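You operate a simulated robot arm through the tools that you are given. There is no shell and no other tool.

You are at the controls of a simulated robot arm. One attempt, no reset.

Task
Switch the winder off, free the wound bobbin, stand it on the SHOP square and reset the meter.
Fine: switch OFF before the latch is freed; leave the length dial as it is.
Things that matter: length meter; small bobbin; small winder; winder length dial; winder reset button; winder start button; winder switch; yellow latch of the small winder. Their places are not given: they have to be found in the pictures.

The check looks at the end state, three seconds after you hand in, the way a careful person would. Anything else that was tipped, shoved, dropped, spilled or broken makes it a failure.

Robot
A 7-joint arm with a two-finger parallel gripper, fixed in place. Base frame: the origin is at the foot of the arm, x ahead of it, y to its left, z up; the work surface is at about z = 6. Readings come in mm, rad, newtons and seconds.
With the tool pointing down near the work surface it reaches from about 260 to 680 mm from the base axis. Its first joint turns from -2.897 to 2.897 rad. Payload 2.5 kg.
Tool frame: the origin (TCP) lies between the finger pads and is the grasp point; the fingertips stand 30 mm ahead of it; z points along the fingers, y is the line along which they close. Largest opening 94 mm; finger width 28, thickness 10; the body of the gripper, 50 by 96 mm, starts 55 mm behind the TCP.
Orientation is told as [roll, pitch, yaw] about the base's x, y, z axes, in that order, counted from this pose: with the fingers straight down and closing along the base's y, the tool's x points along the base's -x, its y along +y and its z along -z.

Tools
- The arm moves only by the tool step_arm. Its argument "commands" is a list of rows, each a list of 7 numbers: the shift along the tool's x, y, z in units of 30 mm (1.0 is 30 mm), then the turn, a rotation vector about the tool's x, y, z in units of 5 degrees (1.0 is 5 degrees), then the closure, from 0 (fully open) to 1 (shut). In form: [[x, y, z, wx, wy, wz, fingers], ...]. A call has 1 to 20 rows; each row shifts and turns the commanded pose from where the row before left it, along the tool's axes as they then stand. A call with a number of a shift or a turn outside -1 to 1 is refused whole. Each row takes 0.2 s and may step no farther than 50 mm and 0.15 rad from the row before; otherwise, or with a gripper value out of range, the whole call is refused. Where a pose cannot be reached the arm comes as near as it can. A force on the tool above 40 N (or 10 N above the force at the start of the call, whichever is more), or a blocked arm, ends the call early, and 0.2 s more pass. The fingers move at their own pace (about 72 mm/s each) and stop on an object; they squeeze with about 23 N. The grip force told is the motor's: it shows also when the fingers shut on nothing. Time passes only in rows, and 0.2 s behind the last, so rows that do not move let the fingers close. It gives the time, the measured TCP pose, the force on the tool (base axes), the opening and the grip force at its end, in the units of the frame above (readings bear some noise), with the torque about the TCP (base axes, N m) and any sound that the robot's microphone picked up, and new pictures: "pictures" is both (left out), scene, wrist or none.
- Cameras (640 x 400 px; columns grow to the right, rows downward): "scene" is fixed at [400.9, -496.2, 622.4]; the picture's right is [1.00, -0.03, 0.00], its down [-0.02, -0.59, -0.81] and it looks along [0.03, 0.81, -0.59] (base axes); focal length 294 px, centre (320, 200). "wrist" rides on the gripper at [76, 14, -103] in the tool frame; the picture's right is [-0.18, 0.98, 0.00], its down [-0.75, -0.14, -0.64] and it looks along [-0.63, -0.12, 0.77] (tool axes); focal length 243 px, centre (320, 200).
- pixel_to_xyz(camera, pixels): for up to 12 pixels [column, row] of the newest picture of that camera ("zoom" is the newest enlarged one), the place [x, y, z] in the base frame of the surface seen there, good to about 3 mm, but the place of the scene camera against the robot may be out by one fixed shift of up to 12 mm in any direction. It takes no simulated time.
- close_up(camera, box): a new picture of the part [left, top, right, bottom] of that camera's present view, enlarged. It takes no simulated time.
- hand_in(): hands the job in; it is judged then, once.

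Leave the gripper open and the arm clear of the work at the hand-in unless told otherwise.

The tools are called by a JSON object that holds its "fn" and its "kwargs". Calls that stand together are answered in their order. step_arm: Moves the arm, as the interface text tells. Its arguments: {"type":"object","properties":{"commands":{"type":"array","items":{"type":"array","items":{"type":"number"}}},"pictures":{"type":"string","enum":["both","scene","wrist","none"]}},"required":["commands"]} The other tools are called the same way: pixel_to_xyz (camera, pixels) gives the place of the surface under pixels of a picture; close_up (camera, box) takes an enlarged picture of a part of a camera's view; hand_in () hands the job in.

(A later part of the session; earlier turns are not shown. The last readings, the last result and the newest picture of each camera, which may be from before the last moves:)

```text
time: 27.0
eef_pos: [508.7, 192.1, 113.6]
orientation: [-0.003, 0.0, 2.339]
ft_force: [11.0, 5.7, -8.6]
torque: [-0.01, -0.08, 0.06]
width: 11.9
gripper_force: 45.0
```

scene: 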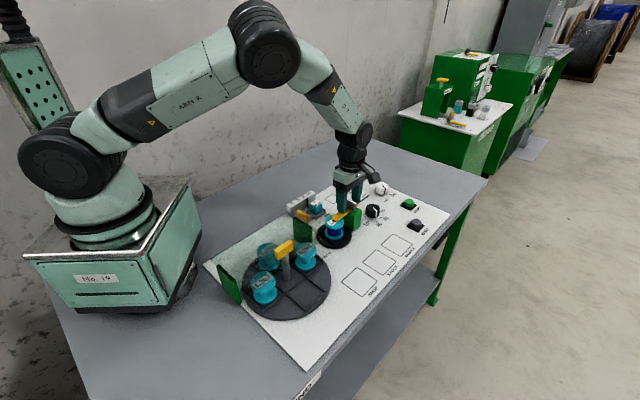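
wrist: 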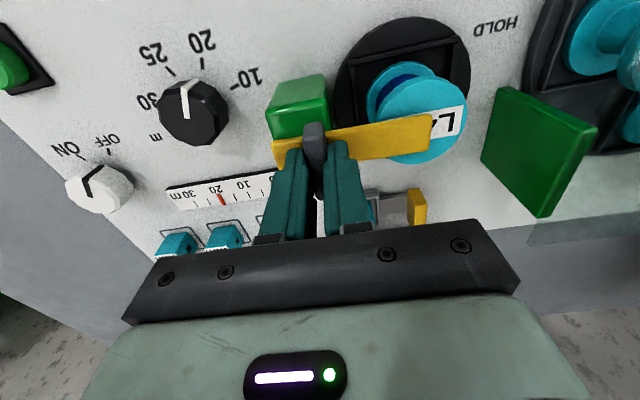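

I hold the handle at 11.9 mm width. I relieve the small side force and turn the first 20° clockwise from above, watching the force.

{"fn": "step_arm", "kwargs": {"commands": [[0, -0.1, 0, 0, 0, 0, 1], [0, 0, 0, 0, 0, 1, 1], [0, 0, 0, 0, 0, 1, 1], [0, 0, 0, 0, 0, 1, 1], [0, 0, 0, 0, 0, 1, 1]], "pictures": "both"}}

```text
time: 28.2
eef_pos: [508.8, 191.7, 114.1]
orientation: [0.002, -0.001, 1.99]
ft_force: [-8.4, -14.3, -13.5]
torque: [-0.03, -0.11, 0.0]
width: 11.9
gripper_force: 45.1
```

scene: 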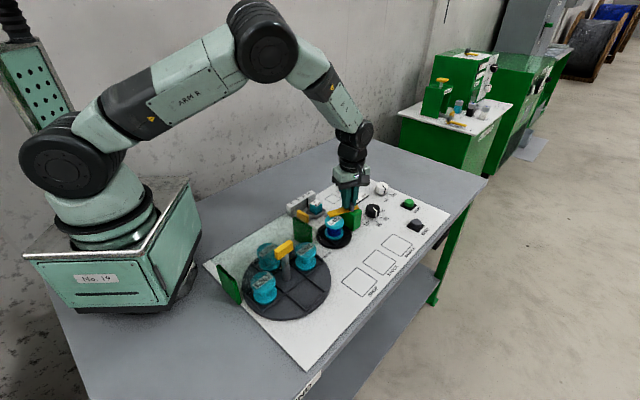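
wrist: 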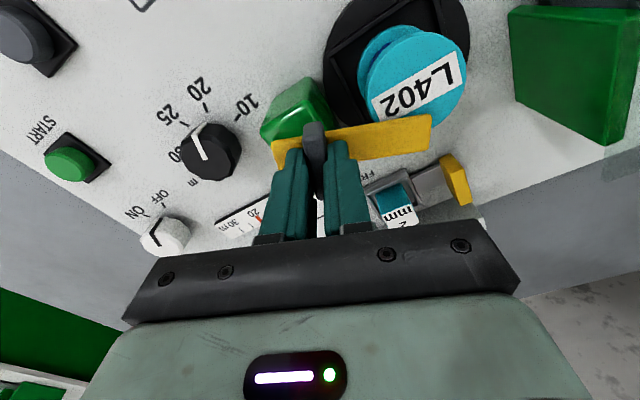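

The latch is turning cleanly and the label L402 now shows. I relieve the side force and turn another 35°.

{"fn": "step_arm", "kwargs": {"commands": [[0.054, 0.042, 0.02, 0, 0, 1, 1], [0, 0, 0, 0, 0, 1, 1], [0, 0, 0, 0, 0, 1, 1], [0, 0, 0, 0, 0, 1, 1], [0, 0, 0, 0, 0, 1, 1], [0, 0, 0, 0, 0, 1, 1], [0, 0, 0, 0, 0, 1, 1]], "pictures": "both"}}

```text
time: 29.8
eef_pos: [508.4, 192.2, 114.0]
orientation: [0.0, -0.001, 1.378]
ft_force: [3.6, 0.4, -26.5]
torque: [-0.43, -0.04, -0.01]
width: 11.6
gripper_force: 44.9
```

scene: 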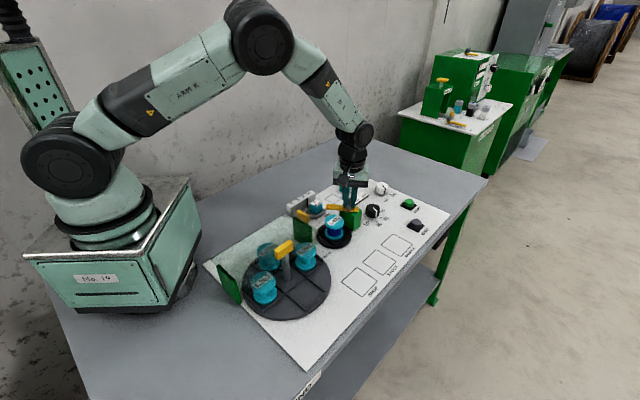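
wrist: 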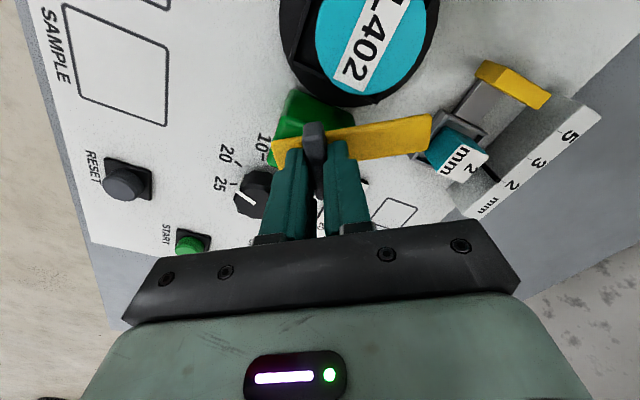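

It has turned 55° so far. There's a downward pull of 26 N, so I lower 1.5 mm and turn the last 35°.

{"fn": "step_arm", "kwargs": {"commands": [[0, 0, 0.05, 0, 0, 1, 1], [0, 0, 0, 0, 0, 1, 1], [0, 0, 0, 0, 0, 1, 1], [0, 0, 0, 0, 0, 1, 1]], "pictures": "none"}}

```text
time: 30.8
eef_pos: [509.5, 191.1, 114.7]
orientation: [0.0, -0.003, 1.029]
ft_force: [5.4, 6.6, -11.1]
torque: [0.28, -0.22, 0.0]
width: 11.9
gripper_force: 45.0
```

{"fn": "step_arm", "kwargs": {"commands": [[0, 0, 0, 0, 0, 1, 1], [0, 0, 0, 0, 0, 1, 1], [0, 0, 0, 0, 0, 1, 1]], "pictures": "both"}}

```text
time: 31.6
eef_pos: [509.1, 191.4, 114.7]
orientation: [-0.005, -0.003, 0.769]
ft_force: [15.6, 7.3, -7.8]
torque: [0.46, -0.51, 1.05]
width: 11.8
gripper_force: 45.2
```

scene: 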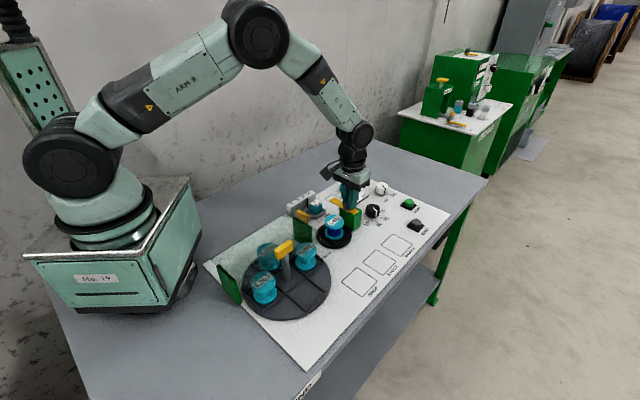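
wrist: 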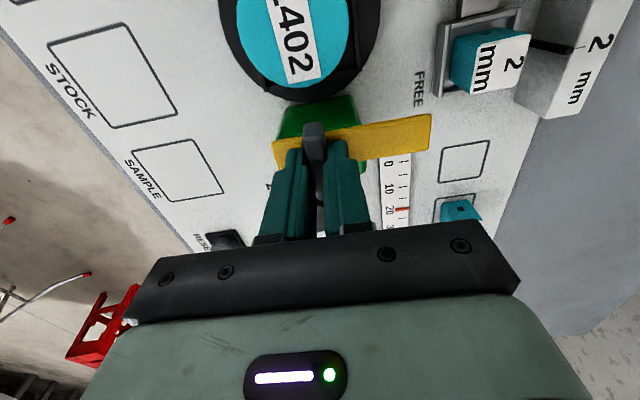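

The reading shows a torque of about 1 N·m about the vertical, so the latch has reached its stop at about 90°, pointing to FREE, and the bobbin is uncovered. I open and lift off.

{"fn": "step_arm", "kwargs": {"commands": [[0, 0, 0, 0, 0, 0, 0.8], [0, 0, 0, 0, 0, 0, 0.5], [0, 0, 0, 0, 0, 0, 0.4], [0, 0, -0.7, 0, 0, 0, 0.4], [0, 0, -0.7, 0, 0, 0, 0.4], [0, 0, -0.8, 0, 0, 0, 0.3], [0, 0, -0.8, 0, 0, 0, 0.1]], "pictures": "both"}}

{"fn": "close_up", "kwargs": {"camera": "scene", "box": [290, 170, 390, 250]}}

```text
time: 33.2
eef_pos: [509.9, 190.7, 204.6]
orientation: [0.001, 0.001, 0.768]
ft_force: [-0.1, -0.3, 0.1]
torque: [0.02, 0.03, 0.02]
width: 84.4
gripper_force: 0.1
```

scene: 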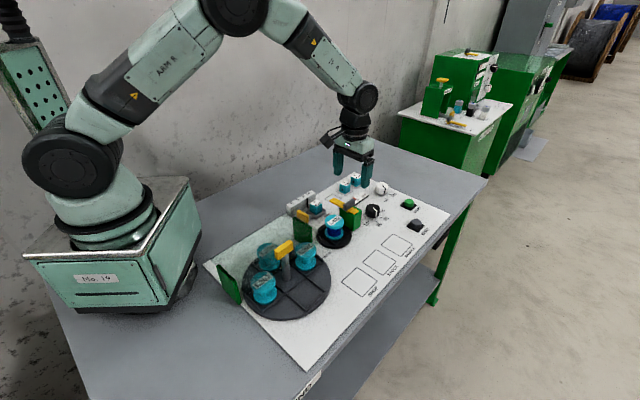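
wrist: 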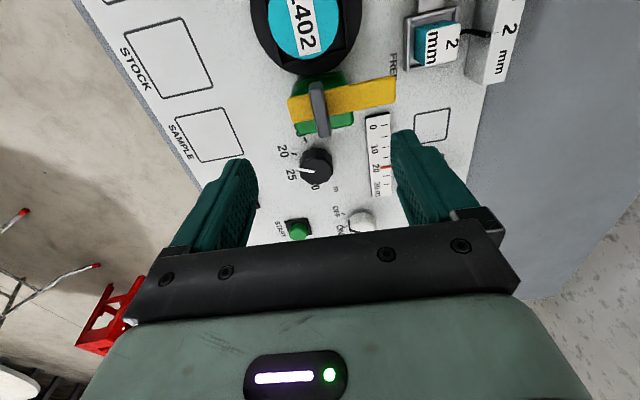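

```text
5.00 times, centred on (340, 210) of scene
```

zoom: 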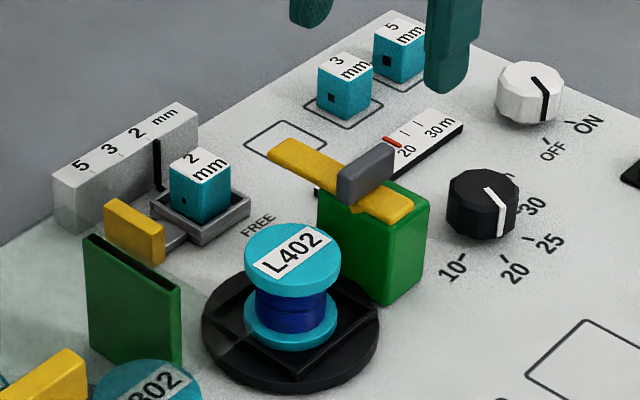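

The latch is free and bobbin L402 is uncovered. I'll measure the bobbin, its seat, the nearby green guard, the turntable handle and the SHOP square.

{"fn": "pixel_to_xyz", "kwargs": {"camera": "zoom", "pixels": [[293, 258], [245, 258], [341, 258], [293, 225], [293, 292], [293, 320], [293, 345], [293, 375], [132, 260], [90, 240], [175, 290], [60, 375]]}}

{"fn": "pixel_to_xyz", "kwargs": {"camera": "scene", "pixels": [[285, 245], [290, 248], [308, 250], [358, 268], [343, 280], [359, 296], [377, 281], [327, 227], [334, 218], [300, 230], [298, 217], [307, 223]]}}

{"fn": "close_up", "kwargs": {"camera": "scene", "box": [320, 225, 420, 305]}}

```text
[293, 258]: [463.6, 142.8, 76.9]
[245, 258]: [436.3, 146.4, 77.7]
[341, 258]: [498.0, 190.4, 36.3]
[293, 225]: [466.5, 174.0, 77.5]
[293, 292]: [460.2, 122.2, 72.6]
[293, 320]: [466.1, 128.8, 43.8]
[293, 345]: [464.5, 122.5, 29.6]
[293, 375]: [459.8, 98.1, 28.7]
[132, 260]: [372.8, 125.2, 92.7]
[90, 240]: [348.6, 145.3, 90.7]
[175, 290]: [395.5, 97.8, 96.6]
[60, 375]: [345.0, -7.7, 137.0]
```

```text
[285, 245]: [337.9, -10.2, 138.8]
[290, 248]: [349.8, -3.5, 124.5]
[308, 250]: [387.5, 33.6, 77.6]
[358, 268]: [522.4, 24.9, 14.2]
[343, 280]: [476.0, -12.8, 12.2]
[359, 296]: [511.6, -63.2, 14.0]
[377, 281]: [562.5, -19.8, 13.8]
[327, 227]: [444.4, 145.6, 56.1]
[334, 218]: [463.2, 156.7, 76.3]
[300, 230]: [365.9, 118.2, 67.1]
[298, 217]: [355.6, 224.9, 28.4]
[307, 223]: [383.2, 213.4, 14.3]
```

```text
5.00 times, centred on (370, 265) of scene
```

zoom: 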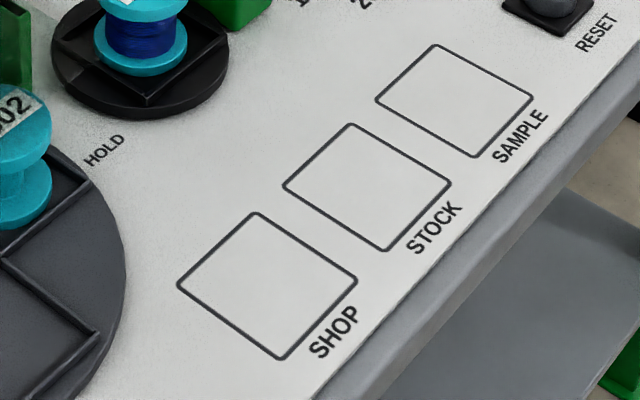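

The SHOP square is centred near (518, -18) in scene readings. I'll move back so the wrist camera looks at the bobbin between the fingers.

{"fn": "step_arm", "kwargs": {"commands": [[0.9, 0.12, 0, 0, 0, 0, 0], [0.9, 0.12, 0, 0, 0, 0, 0], [0.9, 0.12, 0, 0, 0, 0, 0], [0.9, 0.12, 0, 0, 0, 0, 0], [0.9, 0.12, 0, 0, 0, 0, 0]], "pictures": "both"}}

{"fn": "close_up", "kwargs": {"camera": "wrist", "box": [230, 80, 410, 220]}}

```text
time: 34.4
eef_pos: [400.2, 109.9, 203.3]
orientation: [-0.001, -0.001, 0.769]
ft_force: [-0.4, 0.6, -0.4]
torque: [-0.01, -0.01, 0.01]
width: 94.3
gripper_force: 0.1
```

scene: 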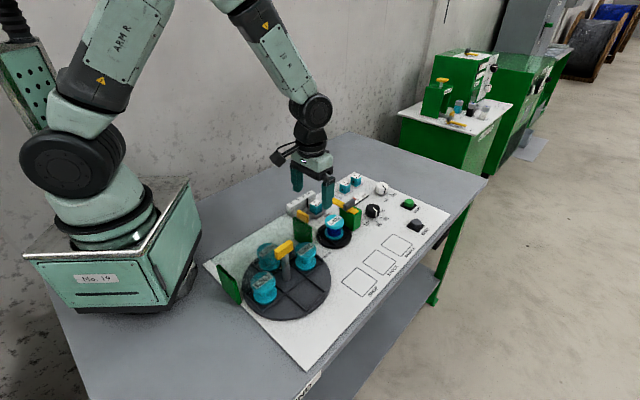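
wrist: 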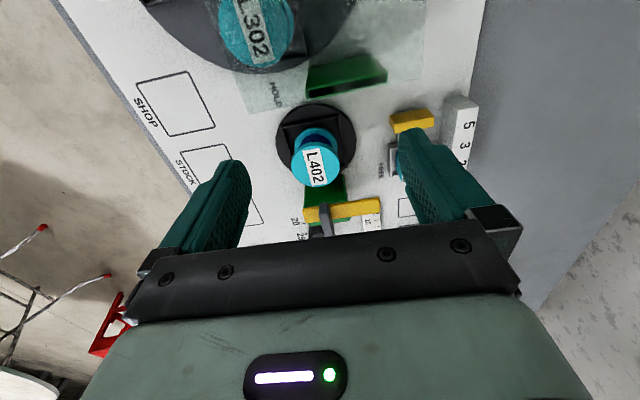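

```text
2.86 times, centred on (320, 150) of wrist
```

zoom: 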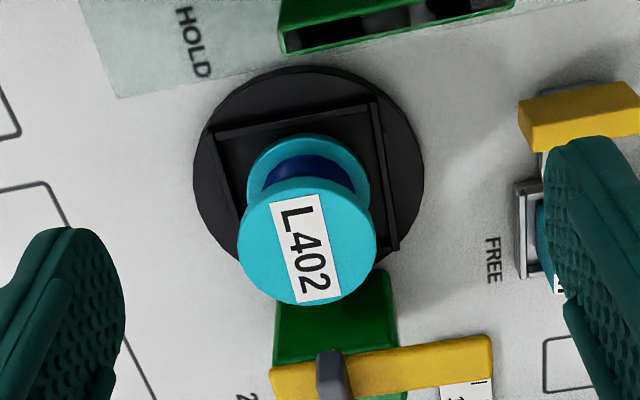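

{"fn": "pixel_to_xyz", "kwargs": {"camera": "zoom", "pixels": [[307, 245], [240, 245], [373, 245], [307, 184], [307, 303], [307, 140], [230, 155], [375, 110], [400, 240], [260, 125], [300, 40], [540, 245]]}}

{"fn": "pixel_to_xyz", "kwargs": {"camera": "wrist", "pixels": [[176, 103], [137, 82], [184, 71], [215, 126], [171, 136], [345, 62], [345, 78], [310, 90], [385, 70], [262, 30], [410, 120], [300, 60]]}}

```text
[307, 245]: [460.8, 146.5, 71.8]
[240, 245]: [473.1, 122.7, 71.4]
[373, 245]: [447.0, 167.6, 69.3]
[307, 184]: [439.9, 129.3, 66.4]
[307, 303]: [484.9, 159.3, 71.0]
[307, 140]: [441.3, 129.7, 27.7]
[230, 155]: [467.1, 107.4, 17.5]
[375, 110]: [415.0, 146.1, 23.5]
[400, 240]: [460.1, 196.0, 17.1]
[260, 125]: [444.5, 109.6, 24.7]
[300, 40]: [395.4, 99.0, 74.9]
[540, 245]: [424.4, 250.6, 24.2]
```

```text
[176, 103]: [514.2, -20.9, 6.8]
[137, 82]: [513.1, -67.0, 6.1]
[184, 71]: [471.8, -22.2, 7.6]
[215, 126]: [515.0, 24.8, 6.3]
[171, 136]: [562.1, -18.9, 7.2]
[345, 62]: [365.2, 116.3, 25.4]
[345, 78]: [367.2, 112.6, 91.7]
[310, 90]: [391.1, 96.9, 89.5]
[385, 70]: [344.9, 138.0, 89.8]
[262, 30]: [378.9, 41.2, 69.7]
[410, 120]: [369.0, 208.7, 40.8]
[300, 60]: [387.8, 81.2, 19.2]
```

The bobbin's top centre is near (461, 145), z ≈ 71, diameter about 54 mm. The SHOP square's centre is (515.5, -21). I move over the bobbin and go down part way with the fingers fully open.

{"fn": "step_arm", "kwargs": {"commands": [[-0.757, -0.192, 0, 0, 0, 0, 0], [-0.757, -0.192, 0, 0, 0, 0, 0], [-0.757, -0.192, 0, 0, 0, 0, 0], [0, 0, 0.8, 0, 0, 0, 0], [0, 0, 0.8, 0, 0, 0, 0], [0, 0, 0.8, 0, 0, 0, 0]], "pictures": "both"}}

{"fn": "close_up", "kwargs": {"camera": "scene", "box": [290, 150, 390, 250]}}

```text
time: 35.8
eef_pos: [459.9, 145.7, 131.1]
orientation: [0.001, -0.001, 0.768]
ft_force: [0.5, -1.0, 0.5]
torque: [0.0, 0.01, -0.01]
width: 94.0
gripper_force: 0.0
```

scene: 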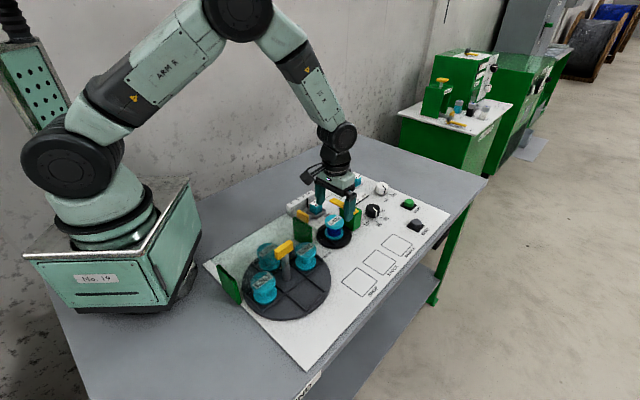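
wrist: 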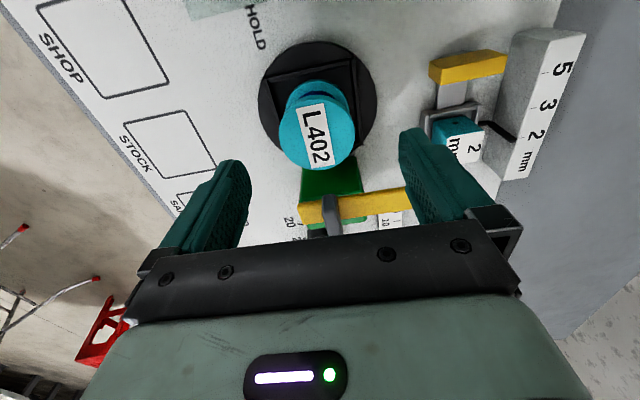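

```text
4.00 times, centred on (340, 200) of scene
```

zoom: 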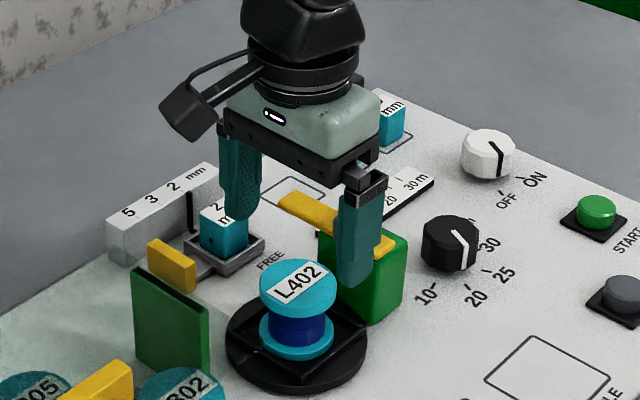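

I'll double-check the bobbin's centre from this closer view.

{"fn": "pixel_to_xyz", "kwargs": {"camera": "wrist", "pixels": [[316, 127], [281, 128], [354, 128], [316, 88], [317, 168], [322, 84], [372, 120], [355, 62], [268, 75]]}}

```text
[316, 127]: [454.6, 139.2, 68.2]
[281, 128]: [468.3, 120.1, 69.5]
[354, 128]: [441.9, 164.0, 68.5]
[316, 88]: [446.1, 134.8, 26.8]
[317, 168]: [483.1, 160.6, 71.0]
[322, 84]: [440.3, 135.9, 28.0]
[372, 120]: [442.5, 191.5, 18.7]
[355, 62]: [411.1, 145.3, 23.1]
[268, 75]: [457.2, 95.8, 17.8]
```

The bobbin is centred under the gripper within a millimetre or two. I go down to TCP z ≈ 64.

{"fn": "step_arm", "kwargs": {"commands": [[0, 0, 0.745, 0, 0, 0, 0], [0, 0, 0.745, 0, 0, 0, 0], [0, 0, 0.745, 0, 0, 0, 0]], "pictures": "both"}}

{"fn": "close_up", "kwargs": {"camera": "scene", "box": [290, 160, 390, 260]}}

```text
time: 36.6
eef_pos: [460.8, 143.8, 63.3]
orientation: [0.001, -0.001, 0.767]
ft_force: [0.1, -0.6, -0.7]
torque: [-0.01, 0.01, -0.04]
width: 93.9
gripper_force: 0.1
```

scene: 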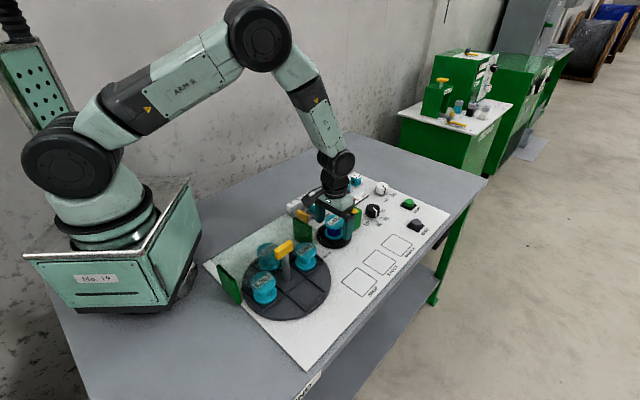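
wrist: 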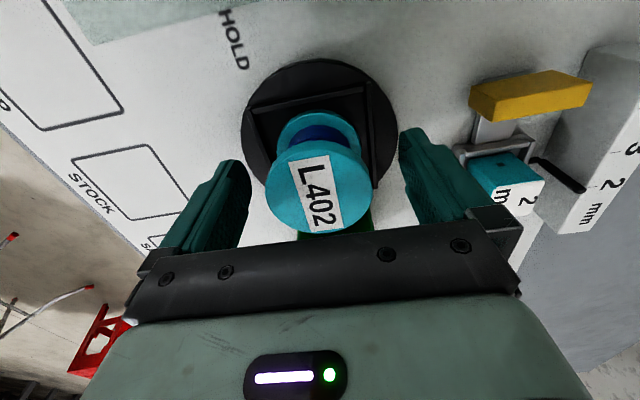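

```text
4.00 times, centred on (340, 210) of scene
```

zoom: 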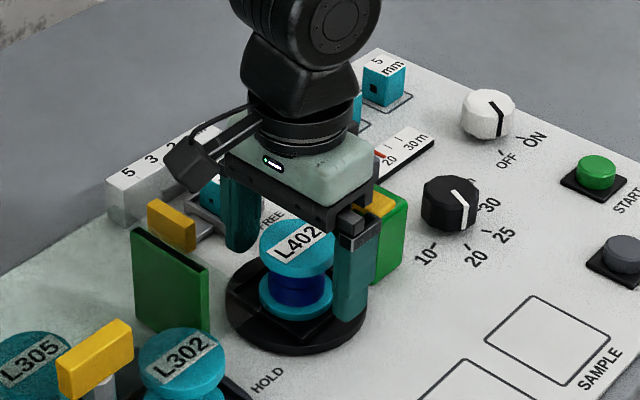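

The fingers straddle the top flange, so I close on the bobbin.

{"fn": "step_arm", "kwargs": {"commands": [[0, 0, 0, 0, 0, 0, 0.3], [0, 0, 0, 0, 0, 0, 0.45], [0, 0, 0, 0, 0, 0, 0.6], [0, 0, 0, 0, 0, 0, 0.7], [0, 0, 0, 0, 0, 0, 0.8]], "pictures": "wrist"}}

```text
time: 37.8
eef_pos: [460.6, 143.7, 64.9]
orientation: [0.0, 0.0, 0.769]
ft_force: [0.1, -0.2, -0.5]
torque: [0.04, -0.06, 0.01]
width: 55.4
gripper_force: 23.1
```

wrist: 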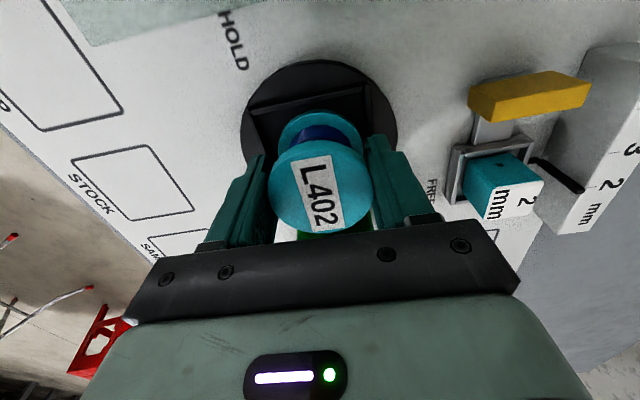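

I'm holding the bobbin at 55.4 mm. I lift straight up gently and check the force.

{"fn": "step_arm", "kwargs": {"commands": [[0, 0, 0, 0, 0, 0, 1], [0, 0, -0.2, 0, 0, 0, 1], [0, 0, -0.3, 0, 0, 0, 1], [0, 0, -0.4, 0, 0, 0, 1], [0, 0, -0.5, 0, 0, 0, 1]], "pictures": "both"}}

{"fn": "close_up", "kwargs": {"camera": "scene", "box": [290, 150, 390, 250]}}

```text
time: 39.0
eef_pos: [459.5, 146.7, 106.8]
orientation: [0.001, 0.0, 0.768]
ft_force: [1.5, 0.8, -1.8]
torque: [0.06, -0.03, -0.05]
width: 55.2
gripper_force: 22.9
```

scene: 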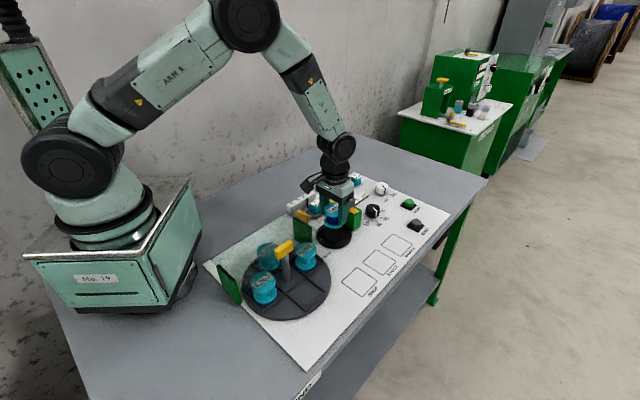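
wrist: 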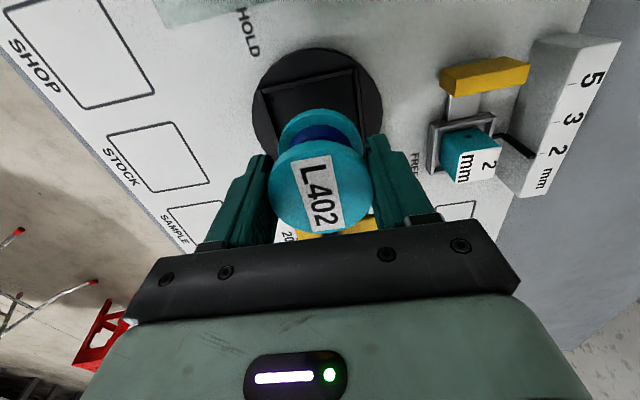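

```text
4.00 times, centred on (340, 200) of scene
```

zoom: 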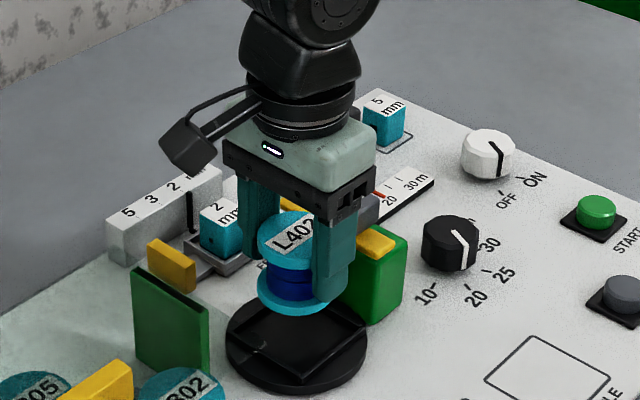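

The bobbin is free and upright in the grip. I lift to about z = 150 and carry it across to over the SHOP square.

{"fn": "step_arm", "kwargs": {"commands": [[0, 0, -0.5, 0, 0, 0, 1], [0, 0, -0.6, 0, 0, 0, 1], [0, 0, -0.4, 0, 0, 0, 1], [0.2, -0.4, 0, 0, 0, 0, 1], [0.318, -0.665, 0, 0, 0, 0, 1], [0.318, -0.665, 0, 0, 0, 0, 1], [0.318, -0.665, 0, 0, 0, 0, 1], [0.318, -0.665, 0, 0, 0, 0, 1], [0.318, -0.665, 0, 0, 0, 0, 1], [0.318, -0.665, 0, 0, 0, 0, 1], [0.318, -0.665, 0, 0, 0, 0, 1], [0.118, -0.265, 0, 0, 0, 0, 1]], "pictures": "both"}}

```text
time: 41.6
eef_pos: [518.3, -22.8, 152.2]
orientation: [0.001, 0.001, 0.768]
ft_force: [-0.2, 0.4, -1.5]
torque: [-0.01, 0.01, 0.0]
width: 55.5
gripper_force: 22.8
```

scene: 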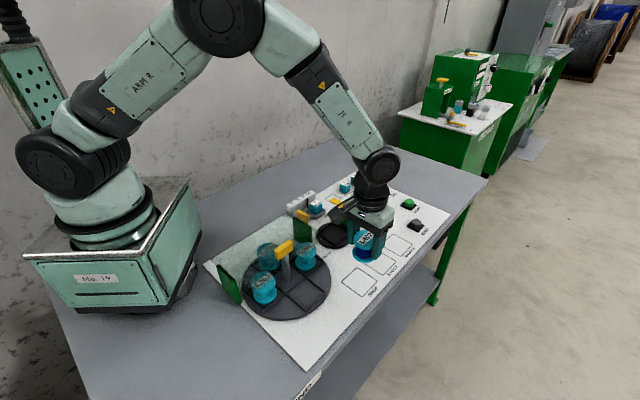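
wrist: 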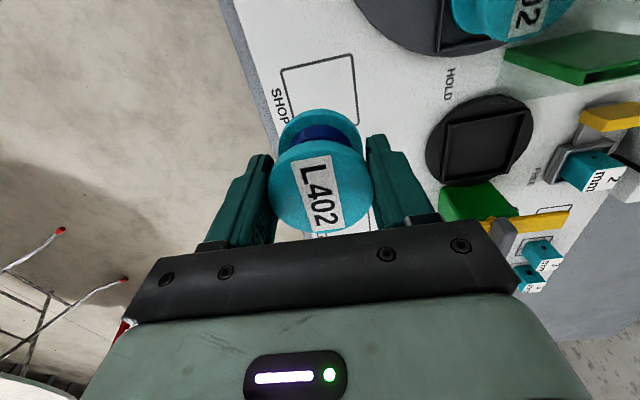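

I'll verify the SHOP square's visible corners from here.

{"fn": "pixel_to_xyz", "kwargs": {"camera": "wrist", "pixels": [[282, 71], [353, 55], [358, 124], [318, 63], [356, 90], [289, 115], [320, 185], [320, 118]]}}

{"fn": "close_up", "kwargs": {"camera": "wrist", "box": [230, 30, 410, 160]}}

```text
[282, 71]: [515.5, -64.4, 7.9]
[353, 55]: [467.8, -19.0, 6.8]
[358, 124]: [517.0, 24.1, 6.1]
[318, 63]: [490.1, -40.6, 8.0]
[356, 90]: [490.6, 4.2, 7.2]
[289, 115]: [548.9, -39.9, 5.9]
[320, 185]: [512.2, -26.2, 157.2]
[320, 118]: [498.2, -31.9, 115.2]
```

```text
3.08 times, centred on (320, 95) of wrist
```

zoom: 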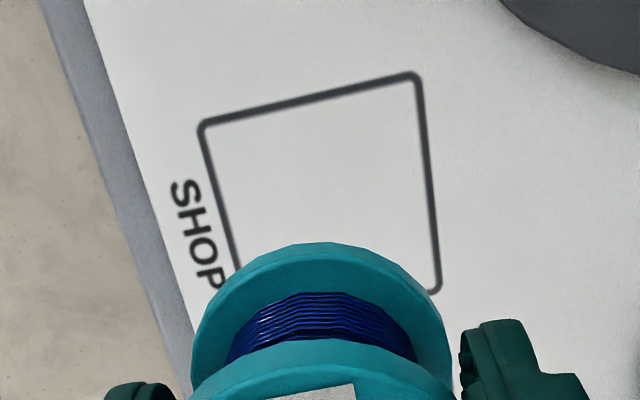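

The square's centre is about (516, -20.5). I shift the TCP slightly and lower to about z = 60, a few mm above the expected touchdown.

{"fn": "step_arm", "kwargs": {"commands": [[0.025, 0.07, 0.3, 0, 0, 0, 1], [0, 0, 0.6, 0, 0, 0, 1], [0, 0, 0.7, 0, 0, 0, 1], [0, 0, 0.7, 0, 0, 0, 1], [0, 0, 0.5, 0, 0, 0, 1], [0, 0, 0.25, 0, 0, 0, 1]], "pictures": "both"}}

{"fn": "close_up", "kwargs": {"camera": "scene", "box": [310, 200, 420, 310]}}

```text
time: 43.0
eef_pos: [515.3, -20.9, 59.6]
orientation: [0.002, 0.001, 0.767]
ft_force: [-0.5, 0.1, -1.7]
torque: [-0.02, 0.0, -0.01]
width: 55.3
gripper_force: 22.9
```

scene: 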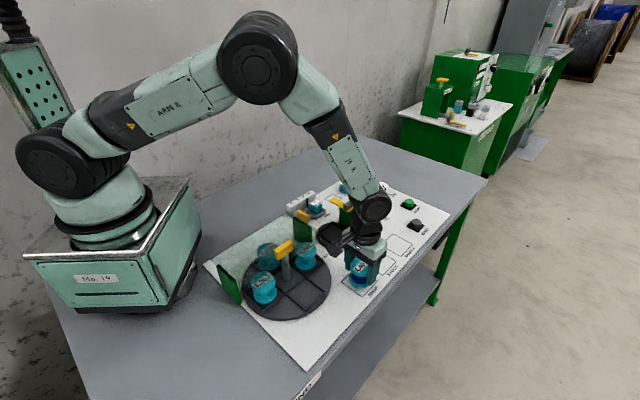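
wrist: 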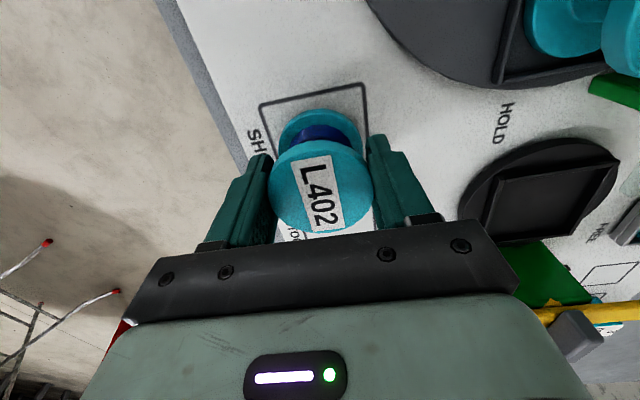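

```text
3.64 times, centred on (365, 255) of scene
```

zoom: 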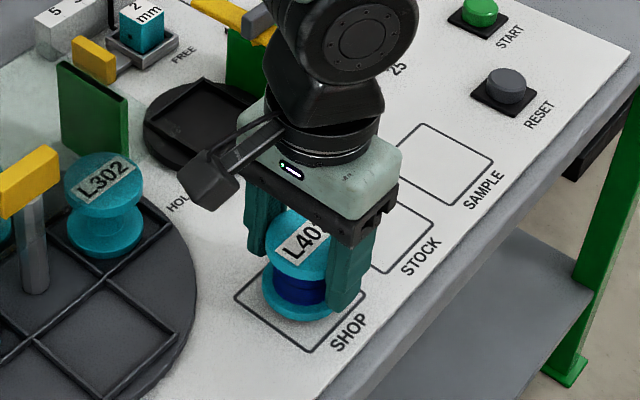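

The bobbin is just above the square. I lower 1.5 mm at a time and watch the vertical force for touchdown.

{"fn": "step_arm", "kwargs": {"commands": [[0, 0, 0.05, 0, 0, 0, 1], [0, 0, 0.05, 0, 0, 0, 1], [0, 0, 0.05, 0, 0, 0, 1]], "pictures": "none"}}

```text
time: 43.8
eef_pos: [515.1, -21.5, 55.9]
orientation: [0.0, 0.001, 0.767]
ft_force: [0.2, 0.5, -1.9]
torque: [-0.04, -0.01, -0.02]
width: 55.6
gripper_force: 23.4
```

{"fn": "step_arm", "kwargs": {"commands": [[0, 0, 0.04, 0, 0, 0, 1], [0, 0, 0.04, 0, 0, 0, 1]], "pictures": "wrist"}}

```text
time: 44.4
eef_pos: [514.4, -21.7, 52.7]
orientation: [-0.001, 0.001, 0.768]
ft_force: [0.0, -0.1, -1.6]
torque: [-0.01, -0.01, -0.01]
width: 55.5
gripper_force: 22.3
```

wrist: 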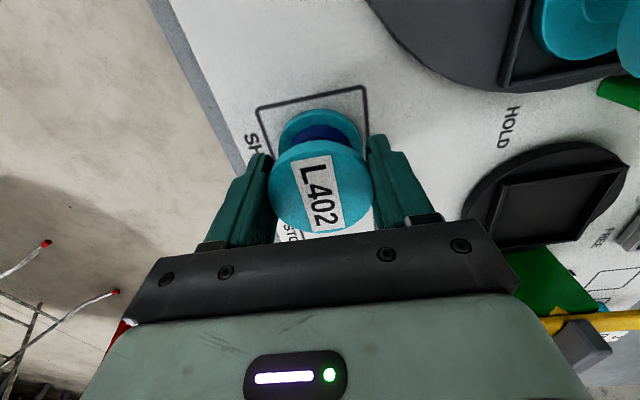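

It's still hanging at -1.6 N, so I keep lowering in small steps.

{"fn": "step_arm", "kwargs": {"commands": [[0, 0, 0.04, 0, 0, 0, 1], [0, 0, 0.03, 0, 0, 0, 1]], "pictures": "none"}}

```text
time: 45.0
eef_pos: [515.3, -21.6, 52.9]
orientation: [0.0, -0.001, 0.769]
ft_force: [-6.9, 0.4, 18.2]
torque: [0.03, 0.07, 0.02]
width: 55.5
gripper_force: 23.2
```

Touchdown, with +18 N. I ease off 0.6 mm, then open the fingers gradually.

{"fn": "step_arm", "kwargs": {"commands": [[0, 0, -0.02, 0, 0, 0, 1], [0, 0, 0, 0, 0, 0, 0.4], [0, 0, 0, 0, 0, 0, 0.35], [0, 0, 0, 0, 0, 0, 0.25], [0, 0, 0, 0, 0, 0, 0.1], [0, 0, 0, 0, 0, 0, 0]], "pictures": "both"}}

{"fn": "close_up", "kwargs": {"camera": "scene", "box": [310, 200, 420, 310]}}

```text
time: 46.4
eef_pos: [515.5, -21.3, 51.7]
orientation: [0.0, 0.0, 0.767]
ft_force: [-0.2, -0.4, 0.1]
torque: [-0.01, -0.01, -0.01]
width: 94.0
gripper_force: 0.1
```

scene: 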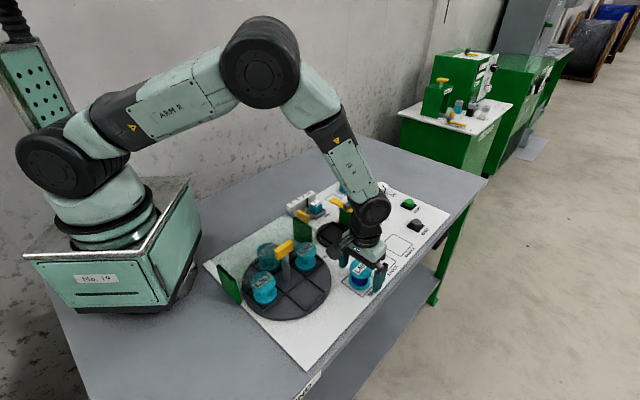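
wrist: 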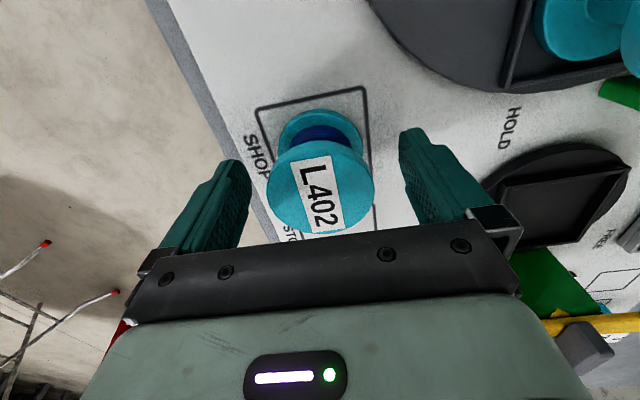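

```text
3.64 times, centred on (365, 255) of scene
```

zoom: 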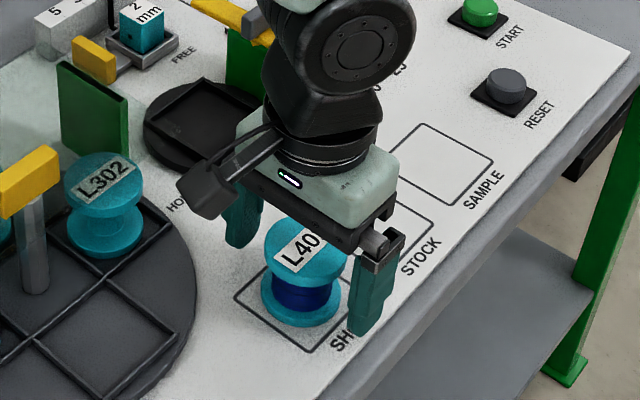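

The bobbin stands upright inside the SHOP square. I lift straight up, clear of it, and check again.

{"fn": "step_arm", "kwargs": {"commands": [[0, 0, -0.5, 0, 0, 0, 0], [0, 0, -0.8, 0, 0, 0, 0], [0, 0, -0.9, 0, 0, 0, 0], [0, 0, -0.9, 0, 0, 0, 0], [0, 0, -0.9, 0, 0, 0, 0], [0, 0, -0.9, 0, 0, 0, 0]], "pictures": "both"}}

{"fn": "close_up", "kwargs": {"camera": "scene", "box": [310, 160, 440, 310]}}

```text
time: 47.8
eef_pos: [513.2, -22.1, 199.0]
orientation: [0.003, 0.0, 0.768]
ft_force: [0.0, 0.0, 0.2]
torque: [0.02, 0.04, 0.02]
width: 94.0
gripper_force: 0.1
```

scene: 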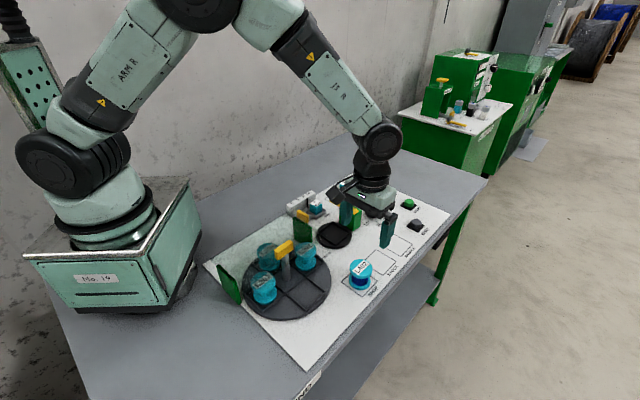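
wrist: 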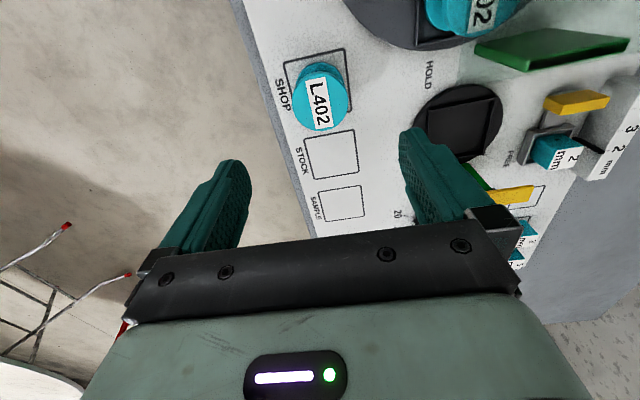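

```text
2.67 times, centred on (375, 235) of scene
```

zoom: 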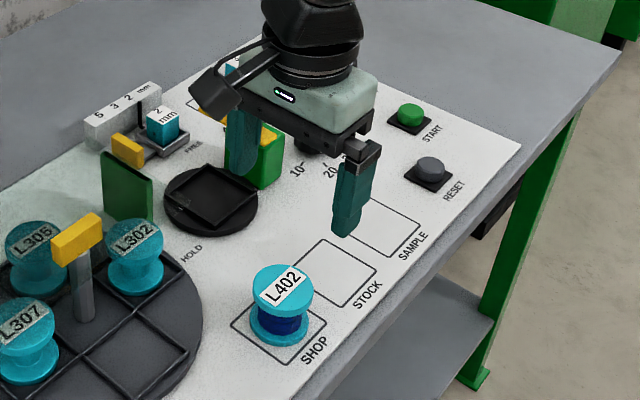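

Bobbin L402 stands properly on SHOP. Next is RESET at about (711, 188), radius 735 mm, so I'll use a 30° outward tilt again with the fingers closed. First I turn to yaw 14°, tilt, and move part of the way.

{"fn": "step_arm", "kwargs": {"commands": [[0, 0, 0, 0, 0, 1, 0.3], [0, 0, 0, 0, 0, 1, 0.6], [0, 0, 0, 0, 0, 1, 1], [0, 0, 0, 0, 0, 1, 1], [0, 0, 0, 0, 0, 1, 1], [0, 0, 0, 0, 0, 1, 1], [0, 0, 0, 0, -1, 0, 1], [0, 0, 0, 0, -1, 0, 1], [0, 0, 0, 0, -1, 0, 1], [0, 0, 0, 0, -1, 0, 1], [0, 0, 0, 0, -1, 0, 1], [0, 0, 0, 0, -1, 0, 1], [-0.6, 0.65, 0.55, 0, 0, 0, 1], [-0.6, 0.65, 0.55, 0, 0, 0, 1], [-0.6, 0.65, 0.55, 0, 0, 0, 1], [-0.6, 0.65, 0.55, 0, 0, 0, 1], [-0.6, 0.65, 0.55, 0, 0, 0, 1]], "pictures": "both"}}

```text
time: 51.4
eef_pos: [606.7, 101.0, 172.8]
orientation: [0.001, -0.525, 0.243]
ft_force: [1.0, -0.2, 1.0]
torque: [0.01, 0.0, -0.02]
width: 0.0
gripper_force: 22.7
```

scene: 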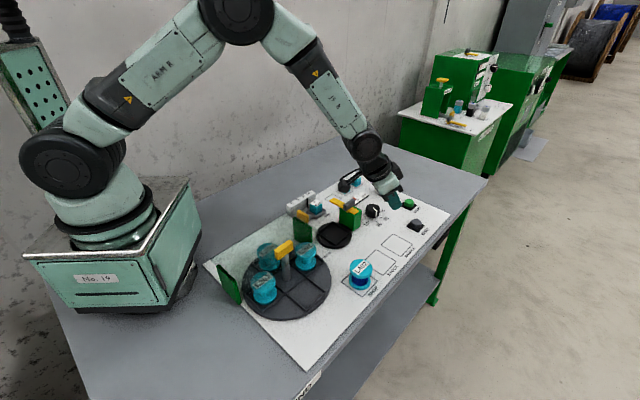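
wrist: 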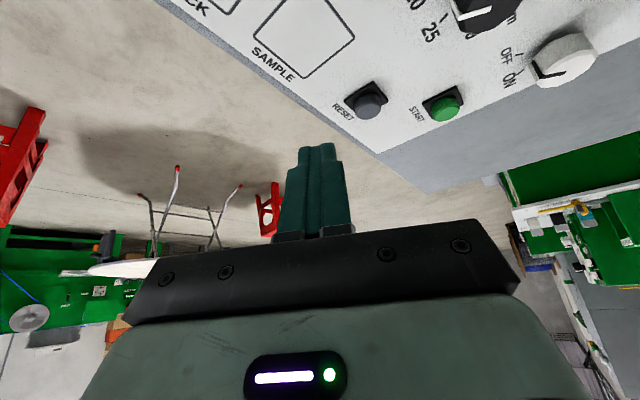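

The RESET button shows at (369,103), and I'll measure it.

{"fn": "close_up", "kwargs": {"camera": "wrist", "box": [320, 60, 480, 160]}}

{"fn": "pixel_to_xyz", "kwargs": {"camera": "wrist", "pixels": [[369, 108], [369, 104], [357, 104], [382, 104], [369, 116], [366, 88], [446, 112], [384, 80], [346, 100]]}}

```text
4.00 times, centred on (400, 110) of wrist
```

zoom: 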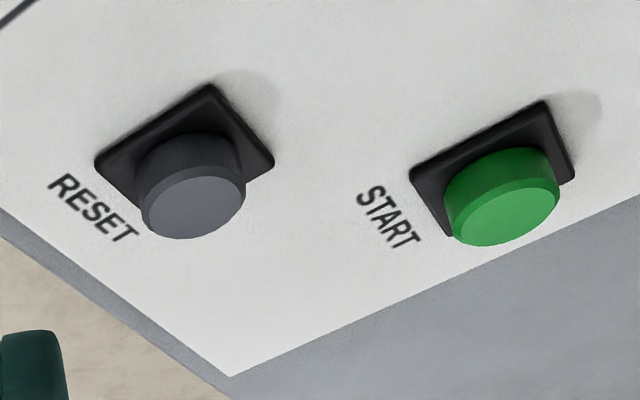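

```text
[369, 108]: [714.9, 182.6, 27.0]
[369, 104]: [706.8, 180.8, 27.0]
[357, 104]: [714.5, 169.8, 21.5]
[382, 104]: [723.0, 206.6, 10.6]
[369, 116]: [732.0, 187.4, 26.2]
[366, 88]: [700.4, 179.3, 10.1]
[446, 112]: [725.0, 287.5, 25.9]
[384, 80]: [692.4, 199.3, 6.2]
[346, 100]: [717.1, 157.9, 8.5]
```

{"fn": "pixel_to_xyz", "kwargs": {"camera": "zoom", "pixels": [[195, 208], [195, 180], [196, 236], [150, 212], [240, 198], [142, 190], [240, 175], [98, 163], [270, 163], [210, 90], [195, 150]]}}

```text
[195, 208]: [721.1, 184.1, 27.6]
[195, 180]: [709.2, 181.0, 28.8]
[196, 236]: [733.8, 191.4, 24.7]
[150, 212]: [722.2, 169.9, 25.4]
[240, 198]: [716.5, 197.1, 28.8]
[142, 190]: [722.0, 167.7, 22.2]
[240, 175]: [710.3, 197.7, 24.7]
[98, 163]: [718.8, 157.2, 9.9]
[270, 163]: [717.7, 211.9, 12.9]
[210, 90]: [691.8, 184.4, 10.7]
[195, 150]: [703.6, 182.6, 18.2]
```

The RESET button's centre is about (719, 185), top z ≈ 27, diameter 27 mm. I move so the closed fingertips hover about 20 mm above it.

{"fn": "step_arm", "kwargs": {"commands": [[-0.338, 0.301, 0.79, 0, 0, 0, 1], [-0.338, 0.301, 0.79, 0, 0, 0, 1], [-0.338, 0.301, 0.79, 0, 0, 0, 1], [-0.338, 0.301, 0.79, 0, 0, 0, 1], [-0.338, 0.301, 0.79, 0, 0, 0, 1], [-0.338, 0.301, 0.79, 0, 0, 0, 1]], "pictures": "both"}}

{"fn": "close_up", "kwargs": {"camera": "scene", "box": [340, 150, 450, 250]}}

{"fn": "close_up", "kwargs": {"camera": "wrist", "box": [230, 60, 400, 200]}}

```text
time: 52.8
eef_pos: [714.3, 185.7, 78.1]
orientation: [0.0, -0.524, 0.244]
ft_force: [0.2, -0.7, 0.1]
torque: [0.0, -0.04, 0.01]
width: 0.1
gripper_force: 22.9
```

scene: 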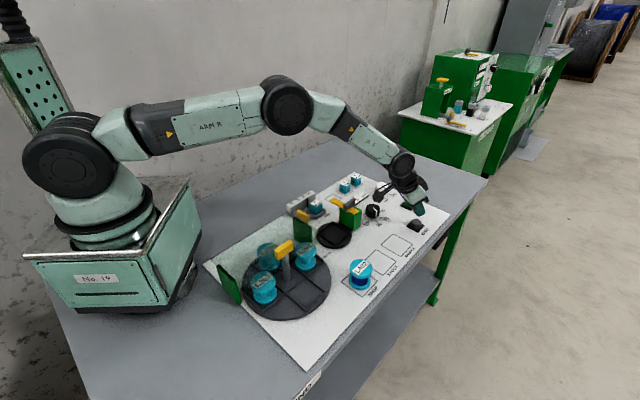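
wrist: 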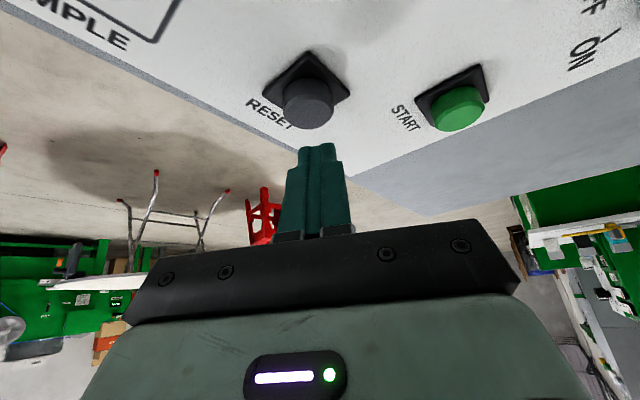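

```text
4.00 times, centred on (395, 200) of scene
```

zoom: 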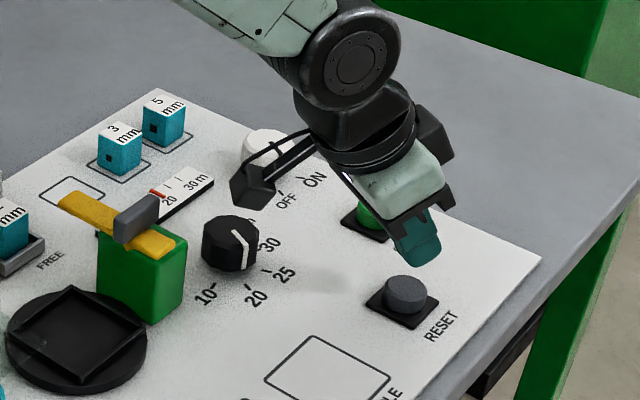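

```text
2.86 times, centred on (315, 130) of wrist
```

zoom: 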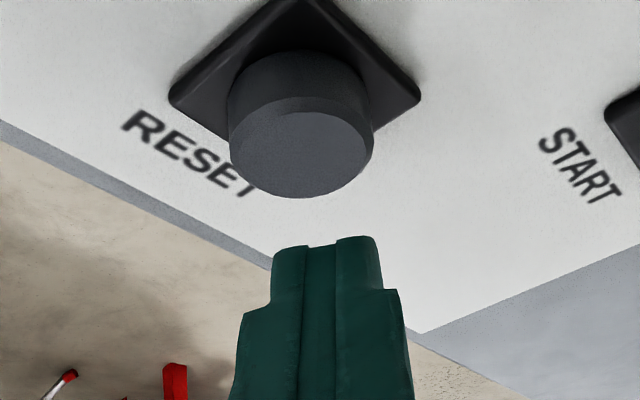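

I'll check where the fingertips are relative to the button.

{"fn": "pixel_to_xyz", "kwargs": {"camera": "wrist", "pixels": [[305, 149], [328, 146], [317, 148], [308, 118], [308, 104], [310, 128], [283, 110], [332, 105]]}}

```text
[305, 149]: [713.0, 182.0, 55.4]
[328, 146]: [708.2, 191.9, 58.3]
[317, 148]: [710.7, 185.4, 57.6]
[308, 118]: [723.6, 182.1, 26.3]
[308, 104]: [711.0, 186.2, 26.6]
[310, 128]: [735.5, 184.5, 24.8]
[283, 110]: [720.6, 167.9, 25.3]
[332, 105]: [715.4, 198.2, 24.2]
```

The fingertips line up with the button. I lower 16 mm and then press in small steps.

{"fn": "step_arm", "kwargs": {"commands": [[0.133, 0, 0.23, 0, 0, 0, 1], [0.133, 0, 0.23, 0, 0, 0, 1]], "pictures": "wrist"}}

```text
time: 53.4
eef_pos: [715.5, 184.4, 62.1]
orientation: [0.001, -0.524, 0.244]
ft_force: [-0.4, -0.3, -0.4]
torque: [-0.04, -0.02, 0.02]
width: 0.0
gripper_force: 23.3
```

wrist: 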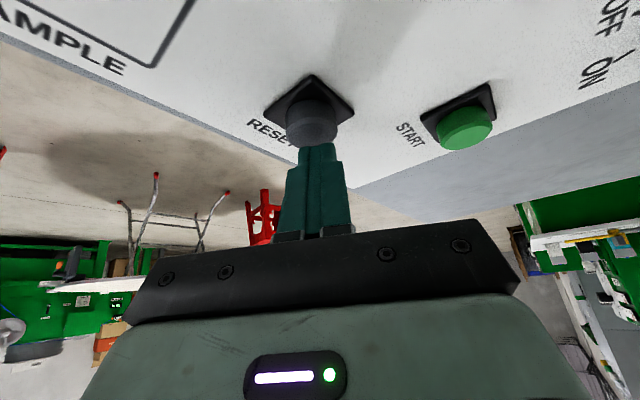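

The fingertips are just above the button. I press down in 1.5 mm steps.

{"fn": "step_arm", "kwargs": {"commands": [[0.025, 0, 0.0433, 0, 0, 0, 1], [0.025, 0, 0.0433, 0, 0, 0, 1], [0.025, 0, 0.0433, 0, 0, 0, 1]], "pictures": "wrist"}}

```text
time: 54.2
eef_pos: [715.0, 185.6, 58.8]
orientation: [0.003, -0.524, 0.244]
ft_force: [-0.3, 0.2, 0.7]
torque: [-0.03, 0.01, 0.02]
width: 0.0
gripper_force: 22.7
```

wrist: 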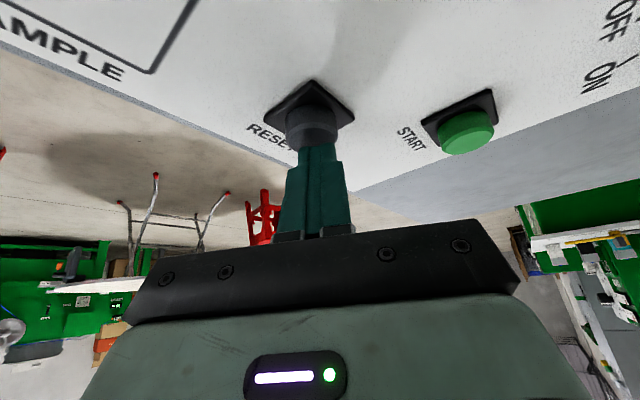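

{"fn": "step_arm", "kwargs": {"commands": [[0.025, 0, 0.0433, 0, 0, 0, 1], [0.025, 0, 0.0433, 0, 0, 0, 1]], "pictures": "wrist"}}

{"fn": "close_up", "kwargs": {"camera": "scene", "box": [340, 160, 450, 250]}}

```text
time: 54.8
eef_pos: [712.7, 184.1, 56.0]
orientation: [0.001, -0.526, 0.244]
ft_force: [0.5, 1.1, 1.9]
torque: [0.02, 0.01, -0.01]
width: 0.0
gripper_force: 22.6
```

wrist: 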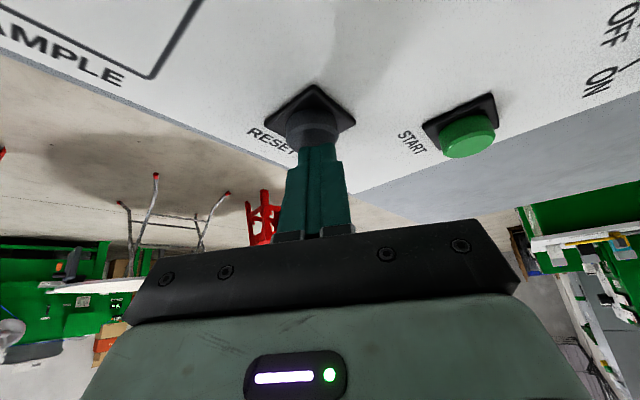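

```text
4.44 times, centred on (395, 205) of scene
```

zoom: 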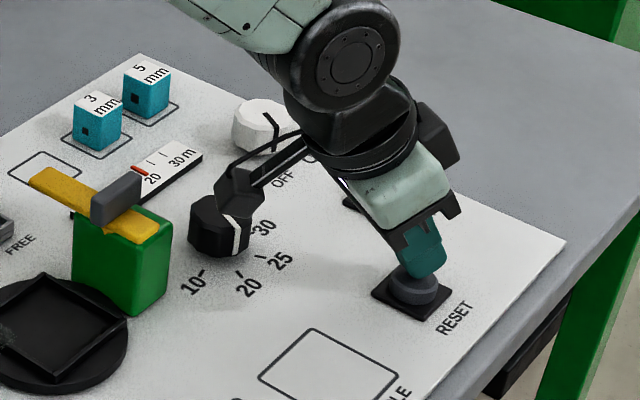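

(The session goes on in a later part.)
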